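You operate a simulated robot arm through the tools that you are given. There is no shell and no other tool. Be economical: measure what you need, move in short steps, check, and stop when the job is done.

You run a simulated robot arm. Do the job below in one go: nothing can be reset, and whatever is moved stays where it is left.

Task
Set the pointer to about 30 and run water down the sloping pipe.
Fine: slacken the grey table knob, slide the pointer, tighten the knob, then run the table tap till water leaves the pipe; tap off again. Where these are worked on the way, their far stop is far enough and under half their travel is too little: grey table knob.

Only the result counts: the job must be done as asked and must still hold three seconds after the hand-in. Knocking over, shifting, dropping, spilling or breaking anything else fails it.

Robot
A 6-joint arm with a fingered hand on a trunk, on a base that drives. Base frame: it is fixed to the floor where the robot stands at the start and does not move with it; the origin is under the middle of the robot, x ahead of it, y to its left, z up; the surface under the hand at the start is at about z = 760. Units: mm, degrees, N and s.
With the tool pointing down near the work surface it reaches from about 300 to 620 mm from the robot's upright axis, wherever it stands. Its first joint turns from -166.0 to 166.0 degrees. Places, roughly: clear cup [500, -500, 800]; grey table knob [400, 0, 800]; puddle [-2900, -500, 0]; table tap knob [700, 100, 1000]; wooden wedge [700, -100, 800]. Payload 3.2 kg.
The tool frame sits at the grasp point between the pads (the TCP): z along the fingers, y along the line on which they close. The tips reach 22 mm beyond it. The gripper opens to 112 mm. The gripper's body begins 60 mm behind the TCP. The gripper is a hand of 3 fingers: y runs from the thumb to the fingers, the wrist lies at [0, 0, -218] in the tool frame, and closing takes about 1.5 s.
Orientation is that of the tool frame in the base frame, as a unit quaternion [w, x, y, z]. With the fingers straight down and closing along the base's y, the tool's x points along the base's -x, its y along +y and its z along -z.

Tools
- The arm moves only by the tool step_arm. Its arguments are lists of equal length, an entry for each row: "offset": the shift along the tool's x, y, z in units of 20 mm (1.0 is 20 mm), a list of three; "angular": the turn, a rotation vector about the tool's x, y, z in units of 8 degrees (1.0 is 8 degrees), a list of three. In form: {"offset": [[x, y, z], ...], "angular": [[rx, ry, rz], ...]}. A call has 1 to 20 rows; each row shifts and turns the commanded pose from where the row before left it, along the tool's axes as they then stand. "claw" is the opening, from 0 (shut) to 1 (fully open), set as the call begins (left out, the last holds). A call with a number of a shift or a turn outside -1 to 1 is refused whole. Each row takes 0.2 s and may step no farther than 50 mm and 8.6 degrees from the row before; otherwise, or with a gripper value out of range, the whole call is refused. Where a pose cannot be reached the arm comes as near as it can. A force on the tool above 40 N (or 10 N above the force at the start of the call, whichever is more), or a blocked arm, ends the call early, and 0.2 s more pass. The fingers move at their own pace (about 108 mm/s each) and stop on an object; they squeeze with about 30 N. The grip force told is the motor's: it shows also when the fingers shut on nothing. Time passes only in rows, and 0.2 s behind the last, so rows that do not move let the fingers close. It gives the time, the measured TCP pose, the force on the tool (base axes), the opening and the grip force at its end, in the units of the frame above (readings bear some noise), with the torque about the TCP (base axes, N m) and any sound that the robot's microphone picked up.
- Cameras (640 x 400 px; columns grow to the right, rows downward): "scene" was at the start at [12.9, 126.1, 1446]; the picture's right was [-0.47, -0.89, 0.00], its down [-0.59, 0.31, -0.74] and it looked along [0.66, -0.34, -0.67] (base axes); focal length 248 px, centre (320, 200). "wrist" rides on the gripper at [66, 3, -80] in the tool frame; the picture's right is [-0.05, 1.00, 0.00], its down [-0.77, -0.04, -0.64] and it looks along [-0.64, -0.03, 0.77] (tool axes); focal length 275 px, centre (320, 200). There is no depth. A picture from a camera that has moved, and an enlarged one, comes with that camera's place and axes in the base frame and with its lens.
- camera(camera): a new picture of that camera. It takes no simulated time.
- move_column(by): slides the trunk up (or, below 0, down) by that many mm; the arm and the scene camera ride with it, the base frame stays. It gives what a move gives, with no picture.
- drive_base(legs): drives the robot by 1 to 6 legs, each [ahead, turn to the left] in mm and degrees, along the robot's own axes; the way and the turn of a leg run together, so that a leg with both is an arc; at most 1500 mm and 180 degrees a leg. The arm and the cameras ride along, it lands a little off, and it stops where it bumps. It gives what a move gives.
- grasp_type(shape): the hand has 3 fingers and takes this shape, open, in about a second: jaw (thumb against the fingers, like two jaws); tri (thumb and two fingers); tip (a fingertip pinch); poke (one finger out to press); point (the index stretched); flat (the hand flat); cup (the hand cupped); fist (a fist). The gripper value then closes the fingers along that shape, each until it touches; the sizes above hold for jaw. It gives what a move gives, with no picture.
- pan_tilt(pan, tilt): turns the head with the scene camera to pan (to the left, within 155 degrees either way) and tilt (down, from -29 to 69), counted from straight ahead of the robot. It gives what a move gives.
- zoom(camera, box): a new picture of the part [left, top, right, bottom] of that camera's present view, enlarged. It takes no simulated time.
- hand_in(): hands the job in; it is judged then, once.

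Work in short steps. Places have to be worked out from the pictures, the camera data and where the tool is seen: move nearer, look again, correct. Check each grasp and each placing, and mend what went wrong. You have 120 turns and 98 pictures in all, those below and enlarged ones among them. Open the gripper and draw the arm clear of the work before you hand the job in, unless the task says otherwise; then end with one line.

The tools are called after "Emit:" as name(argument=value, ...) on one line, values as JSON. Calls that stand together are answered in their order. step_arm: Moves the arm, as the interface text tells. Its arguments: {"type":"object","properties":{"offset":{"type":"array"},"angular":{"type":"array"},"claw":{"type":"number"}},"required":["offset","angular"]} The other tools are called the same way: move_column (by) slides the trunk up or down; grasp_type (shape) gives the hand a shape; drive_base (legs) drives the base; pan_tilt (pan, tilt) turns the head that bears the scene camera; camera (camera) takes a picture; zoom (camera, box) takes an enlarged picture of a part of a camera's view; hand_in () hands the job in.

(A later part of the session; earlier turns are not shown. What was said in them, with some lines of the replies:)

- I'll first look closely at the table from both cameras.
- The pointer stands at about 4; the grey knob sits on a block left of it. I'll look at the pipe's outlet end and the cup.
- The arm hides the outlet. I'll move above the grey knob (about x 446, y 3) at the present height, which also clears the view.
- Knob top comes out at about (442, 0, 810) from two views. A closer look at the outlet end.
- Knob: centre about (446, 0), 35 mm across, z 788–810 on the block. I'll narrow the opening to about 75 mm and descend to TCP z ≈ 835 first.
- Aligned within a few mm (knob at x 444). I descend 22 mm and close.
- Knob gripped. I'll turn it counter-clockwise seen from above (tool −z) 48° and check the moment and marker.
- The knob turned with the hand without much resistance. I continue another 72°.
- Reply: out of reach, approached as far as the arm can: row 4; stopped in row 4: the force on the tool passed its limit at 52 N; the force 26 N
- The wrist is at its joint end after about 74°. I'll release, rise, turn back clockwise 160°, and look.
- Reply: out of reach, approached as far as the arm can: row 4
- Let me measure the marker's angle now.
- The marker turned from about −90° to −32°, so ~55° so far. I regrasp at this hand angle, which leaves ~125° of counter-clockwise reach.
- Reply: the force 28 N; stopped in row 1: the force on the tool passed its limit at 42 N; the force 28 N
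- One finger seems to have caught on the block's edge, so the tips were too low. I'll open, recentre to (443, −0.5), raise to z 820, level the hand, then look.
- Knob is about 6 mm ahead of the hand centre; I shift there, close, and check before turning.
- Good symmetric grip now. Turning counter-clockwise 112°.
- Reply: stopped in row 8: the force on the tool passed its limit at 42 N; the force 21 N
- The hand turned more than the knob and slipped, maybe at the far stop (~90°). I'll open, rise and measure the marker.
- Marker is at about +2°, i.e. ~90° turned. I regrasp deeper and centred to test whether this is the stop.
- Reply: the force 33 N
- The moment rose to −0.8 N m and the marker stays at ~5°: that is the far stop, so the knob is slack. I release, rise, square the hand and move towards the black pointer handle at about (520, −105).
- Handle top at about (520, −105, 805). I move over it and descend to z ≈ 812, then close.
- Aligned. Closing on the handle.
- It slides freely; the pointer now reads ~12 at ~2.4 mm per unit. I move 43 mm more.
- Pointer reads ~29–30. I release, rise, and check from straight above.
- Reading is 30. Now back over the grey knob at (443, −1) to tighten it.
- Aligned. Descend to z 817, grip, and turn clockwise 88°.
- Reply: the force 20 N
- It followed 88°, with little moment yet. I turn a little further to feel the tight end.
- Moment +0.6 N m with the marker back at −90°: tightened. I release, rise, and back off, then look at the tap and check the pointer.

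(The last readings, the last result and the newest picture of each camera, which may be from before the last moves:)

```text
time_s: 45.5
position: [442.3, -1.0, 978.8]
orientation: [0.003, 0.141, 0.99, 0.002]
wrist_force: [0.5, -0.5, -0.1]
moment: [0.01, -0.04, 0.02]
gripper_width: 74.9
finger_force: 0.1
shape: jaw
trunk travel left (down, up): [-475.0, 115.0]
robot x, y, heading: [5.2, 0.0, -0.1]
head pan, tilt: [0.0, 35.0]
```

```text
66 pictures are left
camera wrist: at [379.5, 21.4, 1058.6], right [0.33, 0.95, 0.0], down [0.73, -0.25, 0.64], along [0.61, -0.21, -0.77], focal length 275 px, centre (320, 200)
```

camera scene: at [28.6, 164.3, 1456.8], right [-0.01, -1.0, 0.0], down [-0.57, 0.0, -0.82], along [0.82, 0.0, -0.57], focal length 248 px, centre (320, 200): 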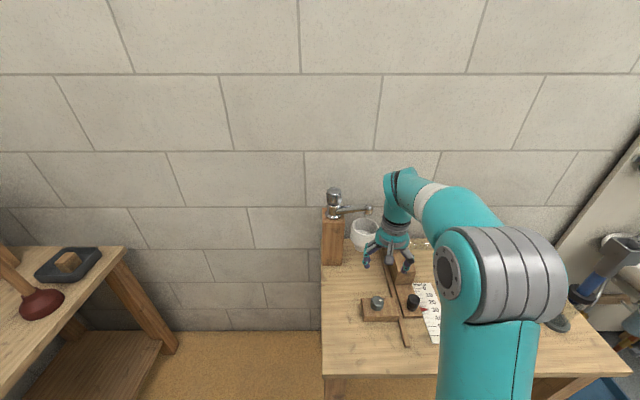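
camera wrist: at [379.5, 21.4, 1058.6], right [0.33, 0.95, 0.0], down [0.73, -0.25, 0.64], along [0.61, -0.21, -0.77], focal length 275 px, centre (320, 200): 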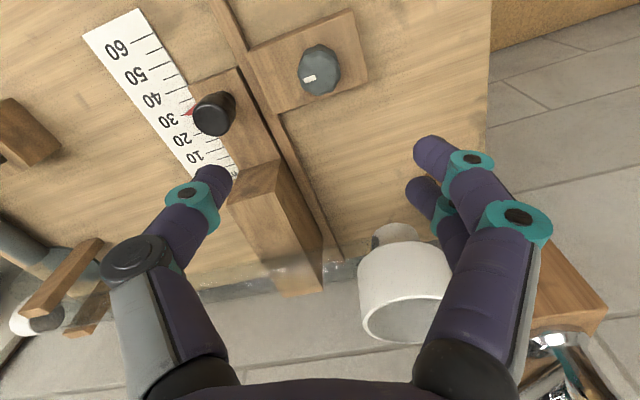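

Emit:
zoom(camera="scene", box=[300, 170, 400, 280])

Emit:
pan_tilt(pan=20, tilt=60)

Emit:
camera(camera="scene")

```text
3.64 times, centred on (350, 225) of scene
camera zoom: at [28.6, 164.3, 1456.8], right [-0.01, -1.0, 0.0], down [-0.57, 0.0, -0.82], along [0.82, 0.0, -0.57], focal length 902 px, centre (211, 109)
```

zoom: 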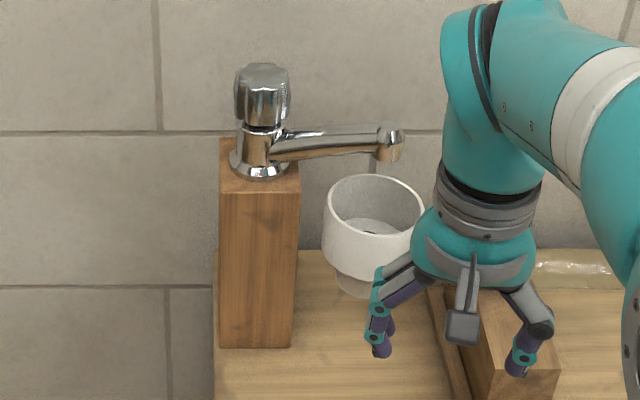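

```text
time_s: 46.4
position: [442.4, -1.6, 977.5]
orientation: [0.004, 0.141, 0.99, 0.002]
wrist_force: [-0.6, 0.1, 0.8]
moment: [-0.03, 0.02, -0.02]
gripper_width: 74.5
finger_force: 0.1
shape: jaw
trunk travel left (down, up): [-475.0, 115.0]
robot x, y, heading: [1.0, -0.3, -0.5]
head pan, tilt: [20.0, 60.0]
```

```text
64 pictures are left
camera scene: at [3.3, 187.3, 1422.6], right [0.34, -0.94, 0.0], down [-0.81, -0.29, -0.5], along [0.47, 0.17, -0.87], focal length 248 px, centre (320, 200)
```

scene: 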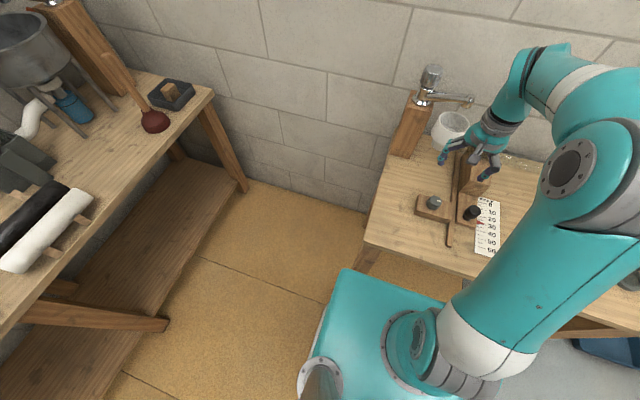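

Tap knob is about (702, 118), z ≈ 975–1030, ~48 mm wide, vertical axis. I'll raise the trunk 110 mm for reach and then look from higher with the wrist camera.

Emit:
move_column(by=110)

Emit:
step_arm(offset=[[-1, 0.8, 0], [-1, 0.8, 0], [-1, 0.8, 0], [-1, 0.8, 0], [-1, 0.8, 0]], angular=[[0, 0, -0.4], [0, 0, -0.4], [0, 0, -0.4], [0, 0, -0.4], [0, 0, -0.4]])

Emit:
camera(camera="wrist")

```text
time_s: 47.8
position: [443.9, -1.0, 1088.1]
orientation: [0.002, 0.142, 0.99, 0.0]
wrist_force: [0.8, -0.2, -0.1]
moment: [0.02, -0.01, -0.01]
gripper_width: 74.7
finger_force: 0.1
shape: jaw
trunk travel left (down, up): [-585.0, 5.0]
robot x, y, heading: [1.0, -0.2, -0.3]
head pan, tilt: [20.0, 60.0]
```

```text
time_s: 49.0
position: [555.1, 59.1, 1088.8]
orientation: [0.002, 0.002, 1.0, 0.0]
wrist_force: [-0.1, 0.8, -0.3]
moment: [-0.01, 0.02, -0.02]
gripper_width: 74.5
finger_force: 0.1
shape: jaw
trunk travel left (down, up): [-585.0, 5.0]
robot x, y, heading: [-1.8, 2.2, -0.4]
head pan, tilt: [20.0, 60.0]
```

```text
63 pictures are left
camera wrist: at [488.9, 64.1, 1168.4], right [0.05, 1.0, 0.0], down [0.77, -0.04, 0.64], along [0.64, -0.03, -0.77], focal length 275 px, centre (320, 200)
```

wrist: 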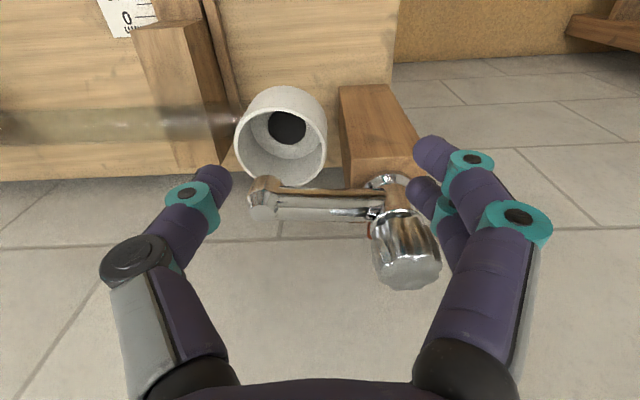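

Knob axis now estimated near (663, 121), top z ≈ 1035. I approach to x ≈ 620 slightly higher and look again.

Emit:
step_arm(offset=[[0, 1, -1], [-1, 1, 0], [-1, 1, 0], [-1, 0, 0]], angular=[[0, 0, 0], [0, 0, 0], [0, 0, 0], [0, 0, 0]], claw=0.8)

Emit:
camera(camera="wrist")

Emit:
camera(camera="scene")

```text
time_s: 50.0
position: [567.2, 94.2, 1106.8]
orientation: [0.003, 0.002, 1.0, 0.0]
wrist_force: [0.3, -0.6, -0.5]
moment: [-0.05, 0.02, 0.0]
gripper_width: 89.3
finger_force: 0.0
shape: jaw
out of reach, approached as far as the arm can: row 2, 3, 4
trunk travel left (down, up): [-585.0, 5.0]
robot x, y, heading: [-1.1, 3.1, -0.2]
head pan, tilt: [20.0, 60.0]
```

```text
62 pictures are left
camera wrist: at [501.0, 97.6, 1188.0], right [0.05, 1.0, 0.0], down [0.77, -0.04, 0.64], along [0.64, -0.03, -0.77], focal length 275 px, centre (320, 200)
```

wrist: 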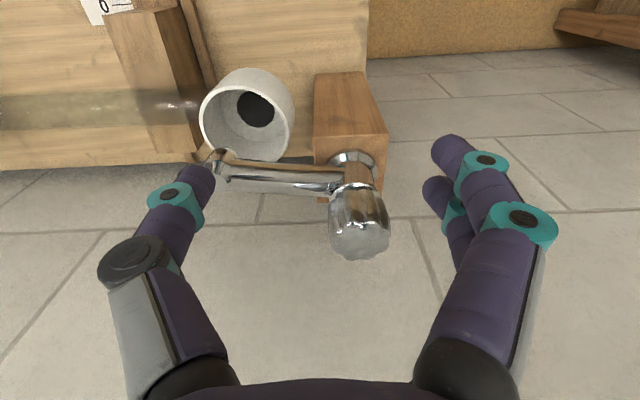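

```text
61 pictures are left
camera scene: at [3.0, 187.2, 1532.5], right [0.34, -0.94, 0.0], down [-0.82, -0.29, -0.5], along [0.47, 0.17, -0.87], focal length 248 px, centre (320, 200)
```

scene: 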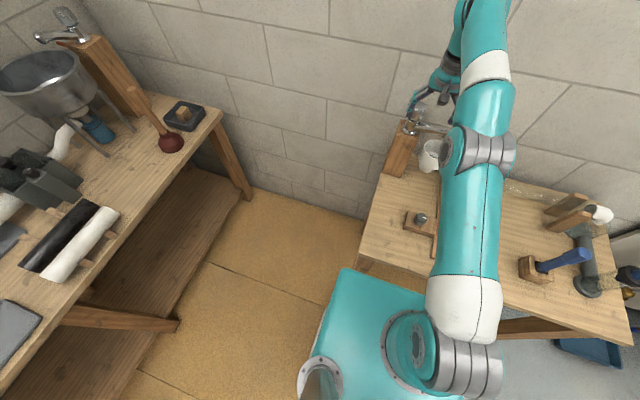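

Two wrist views agree: knob top centre (669, 124, 1034), axis about (667, 123), ~47 mm wide. Straight-down reach ends at ~575, so I tilt the hand ~36° forward.

Emit:
step_arm(offset=[[0, 0, 0], [0, 0, 0], [0, 0, 0], [0, 0, 0], [0, 0, 0]], angular=[[0, -0.9, 0], [0, -0.9, 0], [0, -0.9, 0], [0, -0.9, 0], [0, -0.9, 0]], claw=0.8)

Emit:
camera(camera="wrist")

```text
time_s: 51.2
position: [565.8, 94.1, 1110.5]
orientation: [0.312, 0.002, 0.95, 0.001]
wrist_force: [-0.3, 0.1, 0.0]
moment: [0.01, -0.03, 0.0]
gripper_width: 89.6
finger_force: 0.0
shape: jaw
trunk travel left (down, up): [-585.0, 5.0]
robot x, y, heading: [0.1, 2.7, -0.2]
head pan, tilt: [20.0, 60.0]
```

```text
60 pictures are left
camera wrist: at [465.5, 99.4, 1135.0], right [0.04, 1.0, 0.03], down [0.24, -0.04, 0.97], along [0.97, -0.03, -0.24], focal length 275 px, centre (320, 200)
```

wrist: 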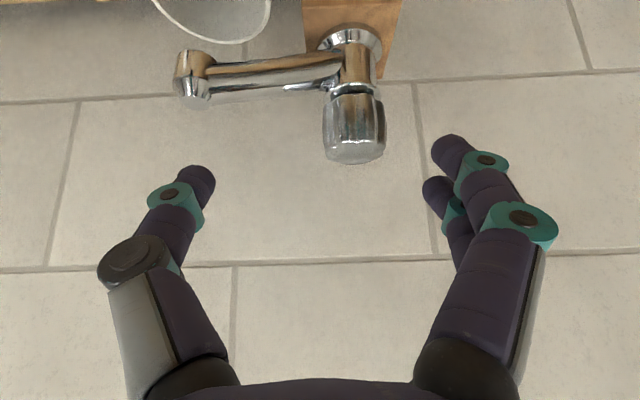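

Now I yaw the hand 30° clockwise (for later counter-clockwise room) and move to a standoff 60 mm behind the knob along the tool axis.

Emit:
step_arm(offset=[[0, 0, 0], [0, 0, 0], [0, 0, 0], [0, 0, 0], [-0.05, 0.95, 0.71], [-0.05, 0.95, 0.71], [-0.05, 0.95, 0.71], [-0.05, 0.95, 0.71]], angular=[[0.555, 0, 0.75], [0.555, 0, 0.75], [0.555, 0, 0.75], [0.555, 0, 0.75], [0, 0, 0], [0, 0, 0], [0, 0, 0], [0, 0, 0]])

Emit:
camera(camera="wrist")

```text
time_s: 53.0
position: [638.6, 143.7, 1064.4]
orientation: [0.302, 0.246, 0.917, -0.081]
wrist_force: [0.3, 0.0, -0.6]
moment: [-0.02, 0.01, -0.01]
gripper_width: 89.4
finger_force: 0.0
shape: jaw
trunk travel left (down, up): [-585.0, 5.0]
robot x, y, heading: [-0.4, -0.0, -0.5]
head pan, tilt: [20.0, 60.0]
```

```text
59 pictures are left
camera wrist: at [551.9, 197.1, 1090.8], right [0.53, 0.85, 0.03], down [0.19, -0.15, 0.97], along [0.82, -0.51, -0.24], focal length 275 px, centre (320, 200)
```

wrist: 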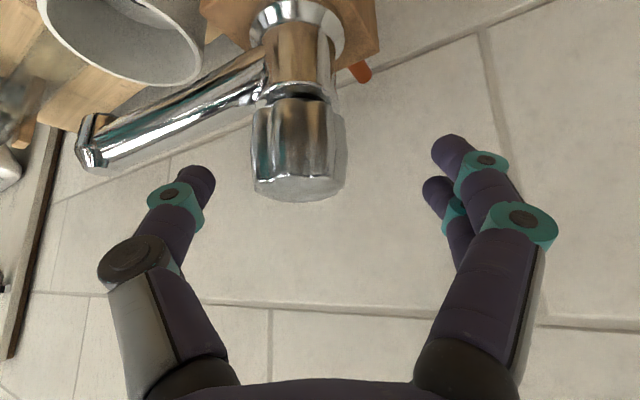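

The knob sits ~11 mm to the −y side of the hand's line and a bit higher than thought. I correct laterally, advance half-way, and look.

Emit:
step_arm(offset=[[-0.2, -0.5, 0.5], [-0.1, 0, 0.9]], angular=[[0, 0, 0], [0, 0, 0]])

Emit:
camera(camera="wrist")

```text
time_s: 53.6
position: [650.0, 122.9, 1044.9]
orientation: [0.301, 0.247, 0.917, -0.081]
wrist_force: [-0.2, 0.2, 0.6]
moment: [0.0, -0.01, 0.01]
gripper_width: 89.6
finger_force: 0.0
shape: jaw
trunk travel left (down, up): [-585.0, 5.0]
robot x, y, heading: [0.7, 1.7, -0.5]
head pan, tilt: [20.0, 60.0]
```

```text
58 pictures are left
camera wrist: at [564.5, 177.3, 1072.3], right [0.53, 0.85, 0.03], down [0.19, -0.15, 0.97], along [0.82, -0.51, -0.24], focal length 275 px, centre (320, 200)
```

wrist: 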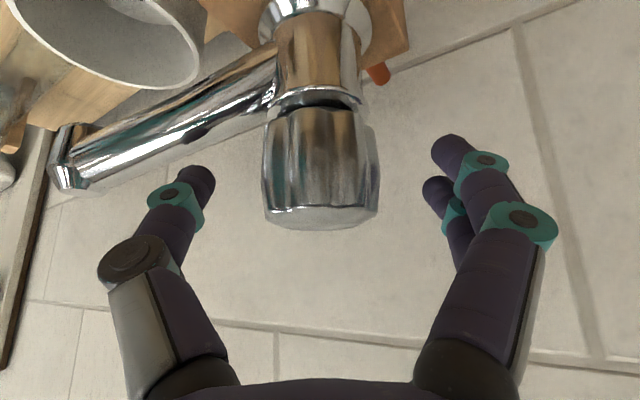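

Centred now; the knob's middle is ~28 mm ahead along the tool. I advance 28 mm and close.

Emit:
step_arm(offset=[[0, 0, 0.7], [0, 0, 0.7]], angular=[[0, 0, 0], [0, 0, 0]])

Emit:
step_arm(offset=[[0, 0, 0], [0, 0, 0], [0, 0, 0], [0, 0, 0], [0, 0, 0], [0, 0, 0]], angular=[[0, 0, 0], [0, 0, 0], [0, 0, 0], [0, 0, 0], [0, 0, 0], [0, 0, 0]], claw=0)

Emit:
camera(camera="wrist")

```text
time_s: 54.2
position: [666.2, 113.9, 1025.5]
orientation: [0.304, 0.245, 0.917, -0.081]
wrist_force: [9.0, -1.0, 11.6]
moment: [-0.68, 0.15, 0.49]
gripper_width: 89.3
finger_force: 0.0
shape: jaw
trunk travel left (down, up): [-585.0, 5.0]
robot x, y, heading: [2.3, -1.0, -0.2]
head pan, tilt: [20.0, 60.0]
```

```text
time_s: 55.6
position: [667.6, 115.6, 1022.5]
orientation: [0.301, 0.246, 0.918, -0.081]
wrist_force: [27.9, 8.9, 9.7]
moment: [0.32, -0.33, 0.11]
gripper_width: 19.0
finger_force: 30.0
shape: jaw
trunk travel left (down, up): [-585.0, 5.0]
robot x, y, heading: [3.4, -0.1, 0.0]
head pan, tilt: [20.0, 60.0]
```

```text
57 pictures are left
camera wrist: at [581.8, 169.9, 1048.5], right [0.53, 0.85, 0.03], down [0.19, -0.15, 0.97], along [0.82, -0.51, -0.24], focal length 275 px, centre (320, 200)
```

wrist: 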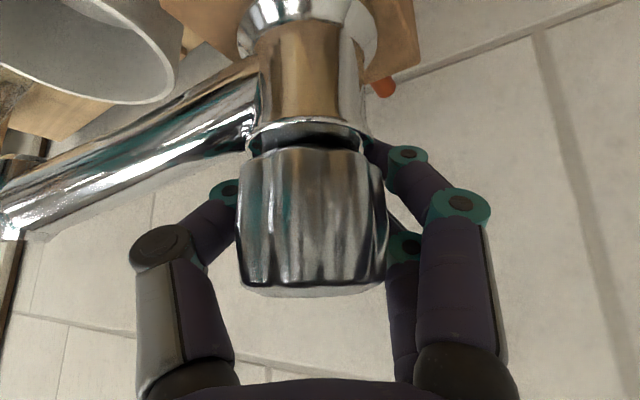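

The fingers closed somewhat past the knob's axis (28 N pulling). I open, back off 10 mm along the tool and regrip.

Emit:
step_arm(offset=[[0, 0, 0], [0, 0, 0], [0, 0, 0], [0, 0, -0.5], [0, 0, 0]], angular=[[0, 0, 0], [0, 0, 0], [0, 0, 0], [0, 0, 0], [0, 0, 0]], claw=0.8)

Emit:
camera(camera="wrist")

Emit:
step_arm(offset=[[0, 0, 0], [0, 0, 0], [0, 0, 0], [0, 0, 0], [0, 0, 0], [0, 0, 0]], angular=[[0, 0, 0], [0, 0, 0], [0, 0, 0], [0, 0, 0], [0, 0, 0], [0, 0, 0]], claw=0)

Emit:
camera(camera="wrist")

```text
time_s: 56.8
position: [660.1, 117.0, 1031.0]
orientation: [0.301, 0.247, 0.918, -0.082]
wrist_force: [4.0, -0.2, 1.9]
moment: [-0.08, -0.06, 0.24]
gripper_width: 89.0
finger_force: 0.0
shape: jaw
trunk travel left (down, up): [-585.0, 5.0]
robot x, y, heading: [-0.7, 3.4, -0.4]
head pan, tilt: [20.0, 60.0]
```

```text
56 pictures are left
camera wrist: at [574.6, 171.1, 1057.7], right [0.53, 0.84, 0.03], down [0.19, -0.15, 0.97], along [0.82, -0.51, -0.25], focal length 275 px, centre (320, 200)
```

wrist: 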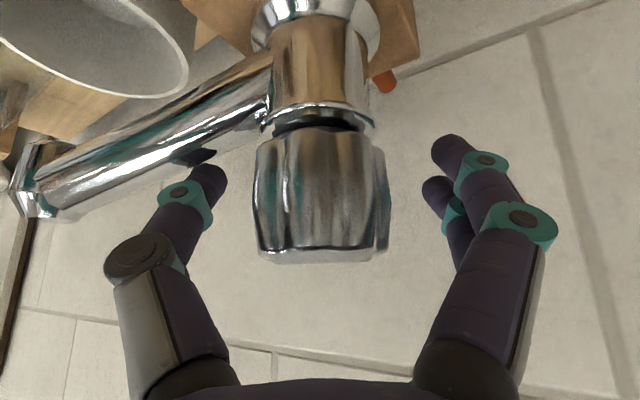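

```text
time_s: 58.2
position: [661.5, 120.2, 1032.0]
orientation: [0.301, 0.247, 0.918, -0.082]
wrist_force: [14.0, 11.0, 1.7]
moment: [0.24, -0.23, 0.11]
gripper_width: 49.2
finger_force: 29.5
shape: jaw
trunk travel left (down, up): [-585.0, 5.0]
robot x, y, heading: [1.9, -1.3, -0.1]
head pan, tilt: [20.0, 60.0]
```

```text
55 pictures are left
camera wrist: at [576.2, 173.2, 1057.2], right [0.53, 0.85, 0.03], down [0.19, -0.15, 0.97], along [0.82, -0.51, -0.24], focal length 275 px, centre (320, 200)
```

wrist: 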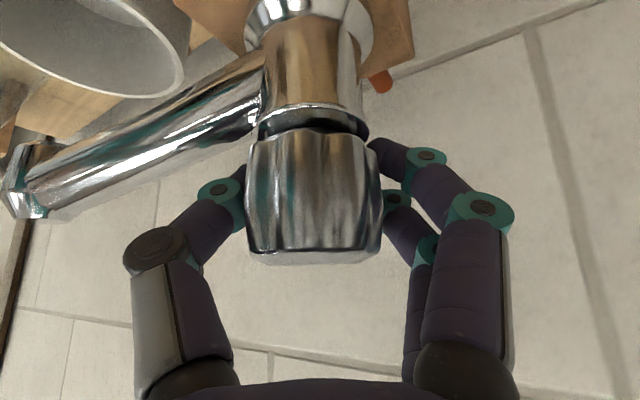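

Good grip at 49 mm. I turn about the vertical counter-clockwise by 29° and check readings and sound.

Emit:
step_arm(offset=[[0, 0, 0], [0, 0, 0], [0, 0, 0], [0, 0, 0]], angular=[[-0.53, 0, -0.73], [-0.53, 0, -0.73], [-0.53, 0, -0.73], [-0.53, 0, -0.73]])

Emit:
camera(camera="wrist")

```text
time_s: 59.2
position: [660.5, 121.9, 1031.9]
orientation: [0.311, 0.007, 0.95, -0.005]
wrist_force: [16.9, 17.1, 3.0]
moment: [0.37, -0.15, -0.07]
gripper_width: 49.0
finger_force: 30.4
shape: jaw
trunk travel left (down, up): [-585.0, 5.0]
robot x, y, heading: [-0.9, 0.8, -0.5]
head pan, tilt: [20.0, 60.0]
```

```text
54 pictures are left
camera wrist: at [560.4, 126.7, 1057.5], right [0.06, 1.0, 0.02], down [0.24, -0.04, 0.97], along [0.97, -0.05, -0.25], focal length 275 px, centre (320, 200)
```

wrist: 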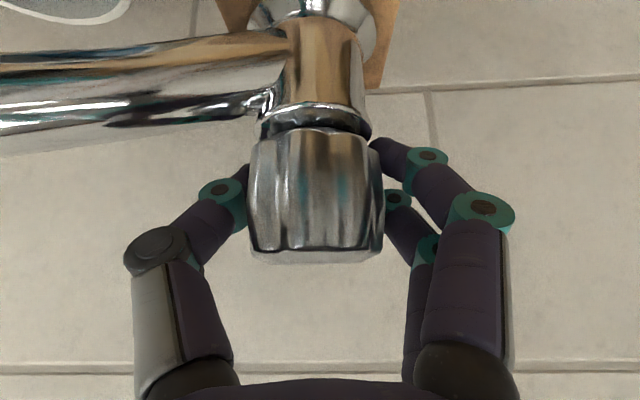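

No sound yet; the knob follows. I point the scene camera at the spout/funnel, then turn further.

Emit:
pan_tilt(pan=-15, tilt=40)

Emit:
step_arm(offset=[[0, 0, 0], [0, 0, 0], [0, 0, 0]], angular=[[-0.53, 0, -0.73], [-0.53, 0, -0.73], [-0.53, 0, -0.73]])

Emit:
camera(camera="scene")

```text
time_s: 60.2
position: [661.0, 121.1, 1031.6]
orientation: [0.311, 0.01, 0.95, -0.006]
wrist_force: [15.0, 17.6, 2.0]
moment: [0.38, -0.22, -0.05]
gripper_width: 49.1
finger_force: 30.1
shape: jaw
trunk travel left (down, up): [-585.0, 5.0]
robot x, y, heading: [1.2, 2.0, -0.2]
head pan, tilt: [-15.0, 40.0]
```

```text
time_s: 61.0
position: [660.5, 122.8, 1030.7]
orientation: [0.305, -0.17, 0.936, 0.054]
wrist_force: [9.0, 23.3, 3.4]
moment: [0.42, -0.03, -0.08]
gripper_width: 49.0
finger_force: 29.9
shape: jaw
trunk travel left (down, up): [-585.0, 5.0]
robot x, y, heading: [2.8, 0.1, -0.1]
head pan, tilt: [-15.0, 40.0]
```

```text
53 pictures are left
camera scene: at [23.7, 147.1, 1558.8], right [-0.26, -0.96, 0.0], down [-0.62, 0.17, -0.77], along [0.74, -0.2, -0.64], focal length 248 px, centre (320, 200)
```

scene: 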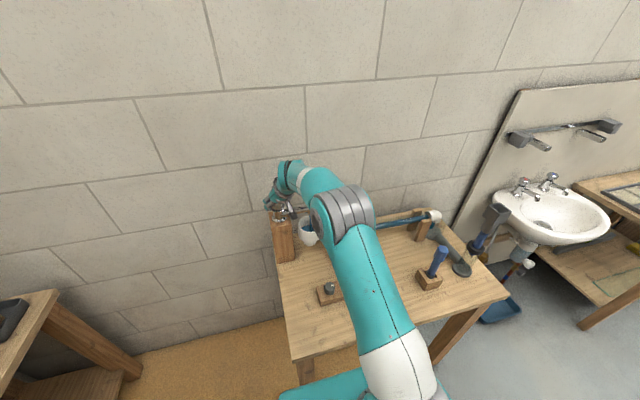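

The pipe looks blue: water is in it. I zoom to see whether it leaves the outlet.

Emit:
zoom(camera="scene", box=[255, 180, 475, 310])

```text
2.91 times, centred on (365, 245) of scene
camera zoom: at [23.7, 147.1, 1558.8], right [-0.26, -0.96, 0.0], down [-0.62, 0.17, -0.77], along [0.74, -0.2, -0.64], focal length 722 px, centre (189, 69)
```

zoom: 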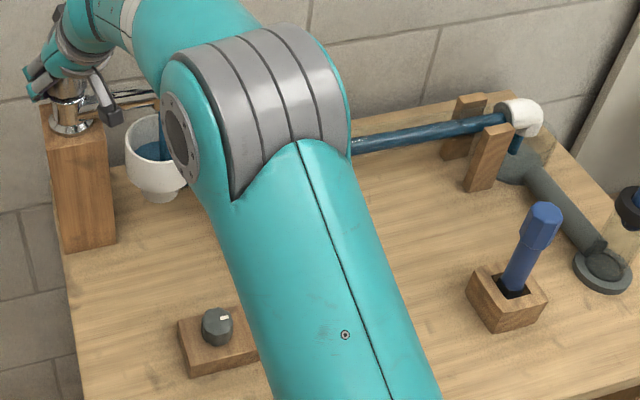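

Water is running through the pipe and out of the elbow. I turn the tap back off: clockwise by the same ~50° plus a little.

Emit:
step_arm(offset=[[0, 0, 0], [0, 0, 0], [0, 0, 0], [0, 0, 0], [0, 0, 0], [0, 0, 0], [0, 0, 0], [0, 0, 0]], angular=[[0.53, 0, 0.73], [0.53, 0, 0.73], [0.53, 0, 0.73], [0.53, 0, 0.73], [0.53, 0, 0.73], [0.53, 0, 0.73], [0.53, 0, 0.73], [0.53, 0, 0.73]])

Emit:
zoom(camera="scene", box=[255, 180, 475, 310])

```text
time_s: 62.8
position: [664.4, 117.8, 1031.6]
orientation: [0.297, 0.303, 0.9, -0.1]
wrist_force: [26.4, 1.4, 5.5]
moment: [-0.04, -0.21, 0.59]
gripper_width: 47.9
finger_force: 29.5
shape: jaw
trunk travel left (down, up): [-585.0, 5.0]
robot x, y, heading: [1.9, -3.0, -0.5]
head pan, tilt: [-15.0, 40.0]
```

```text
2.91 times, centred on (365, 245) of scene
camera zoom: at [27.0, 142.9, 1559.2], right [-0.26, -0.96, 0.0], down [-0.62, 0.17, -0.76], along [0.74, -0.2, -0.64], focal length 722 px, centre (189, 69)
```

zoom: 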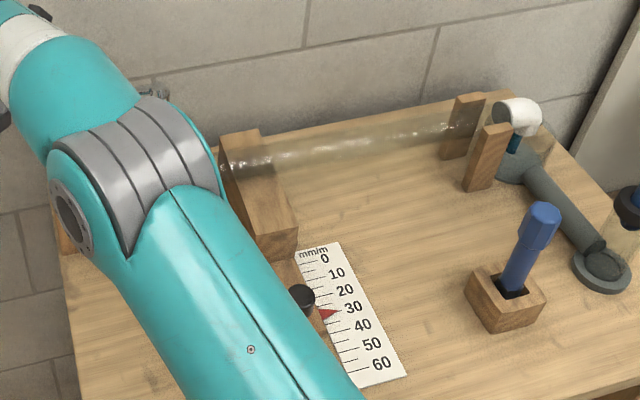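

The tap is at its closed stop (moment +0.59). I let go, back off along the tool, and check that the water stops.

Emit:
step_arm(offset=[[0, 0, 0], [0, 0, 0], [0, 0, 0], [0, 0, 0], [0, 0, -1], [0, 0, -1], [0, 0, -1], [0, 0, -1], [0, 0, -1], [0, 0, -1]], angular=[[0, 0, 0], [0, 0, 0], [0, 0, 0], [0, 0, 0], [0, 0, 0], [0, 0, 0], [0, 0, 0], [0, 0, 0], [0, 0, 0], [0, 0, 0]], claw=0.75)

Emit:
camera(camera="wrist")

Emit:
zoom(camera="scene", box=[255, 180, 475, 310])

```text
time_s: 65.0
position: [601.5, 160.2, 1129.4]
orientation: [0.297, 0.303, 0.9, -0.099]
wrist_force: [0.4, 0.3, 0.1]
moment: [0.0, 0.0, 0.0]
gripper_width: 83.9
finger_force: 0.0
shape: jaw
trunk travel left (down, up): [-585.0, 5.0]
robot x, y, heading: [1.1, 0.2, -0.2]
head pan, tilt: [-15.0, 40.0]
```

```text
50 pictures are left
camera wrist: at [523.6, 224.8, 1156.3], right [0.64, 0.77, 0.03], down [0.17, -0.18, 0.97], along [0.75, -0.61, -0.24], focal length 275 px, centre (320, 200)
```

wrist: 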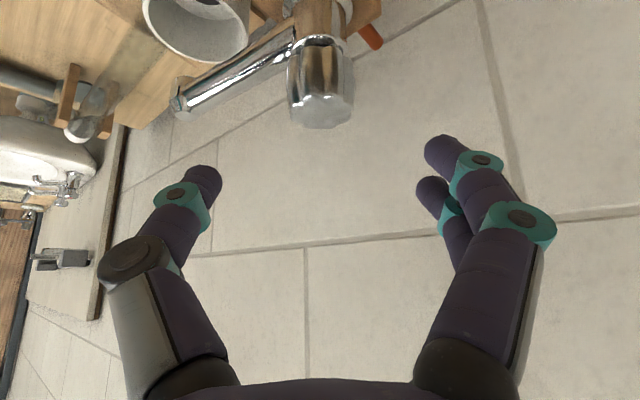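

```text
2.91 times, centred on (365, 245) of scene
camera zoom: at [22.2, 143.0, 1559.2], right [-0.26, -0.96, 0.0], down [-0.62, 0.17, -0.77], along [0.74, -0.2, -0.64], focal length 722 px, centre (189, 69)
```

zoom: 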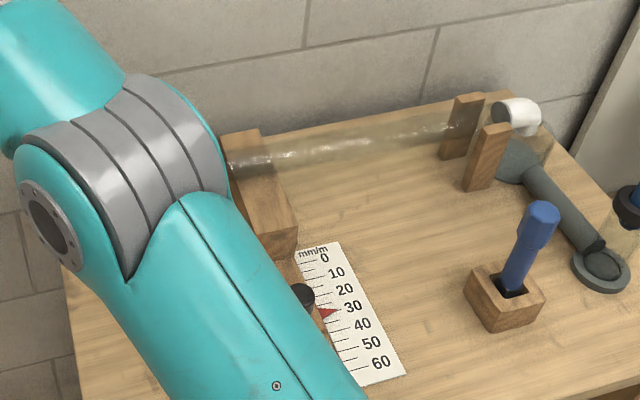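

No stream at the spout, outlet dry, pointer on 30, grey knob tightened, hand open and clear. Handing in.

Emit:
hand_in()

```text
The job is handed in.
```

I set the pointer to 30 and tightened the grey table knob. I ran the table tap until water left the sloping pipe, then turned it off again; the outlet was dry when I handed the job in.
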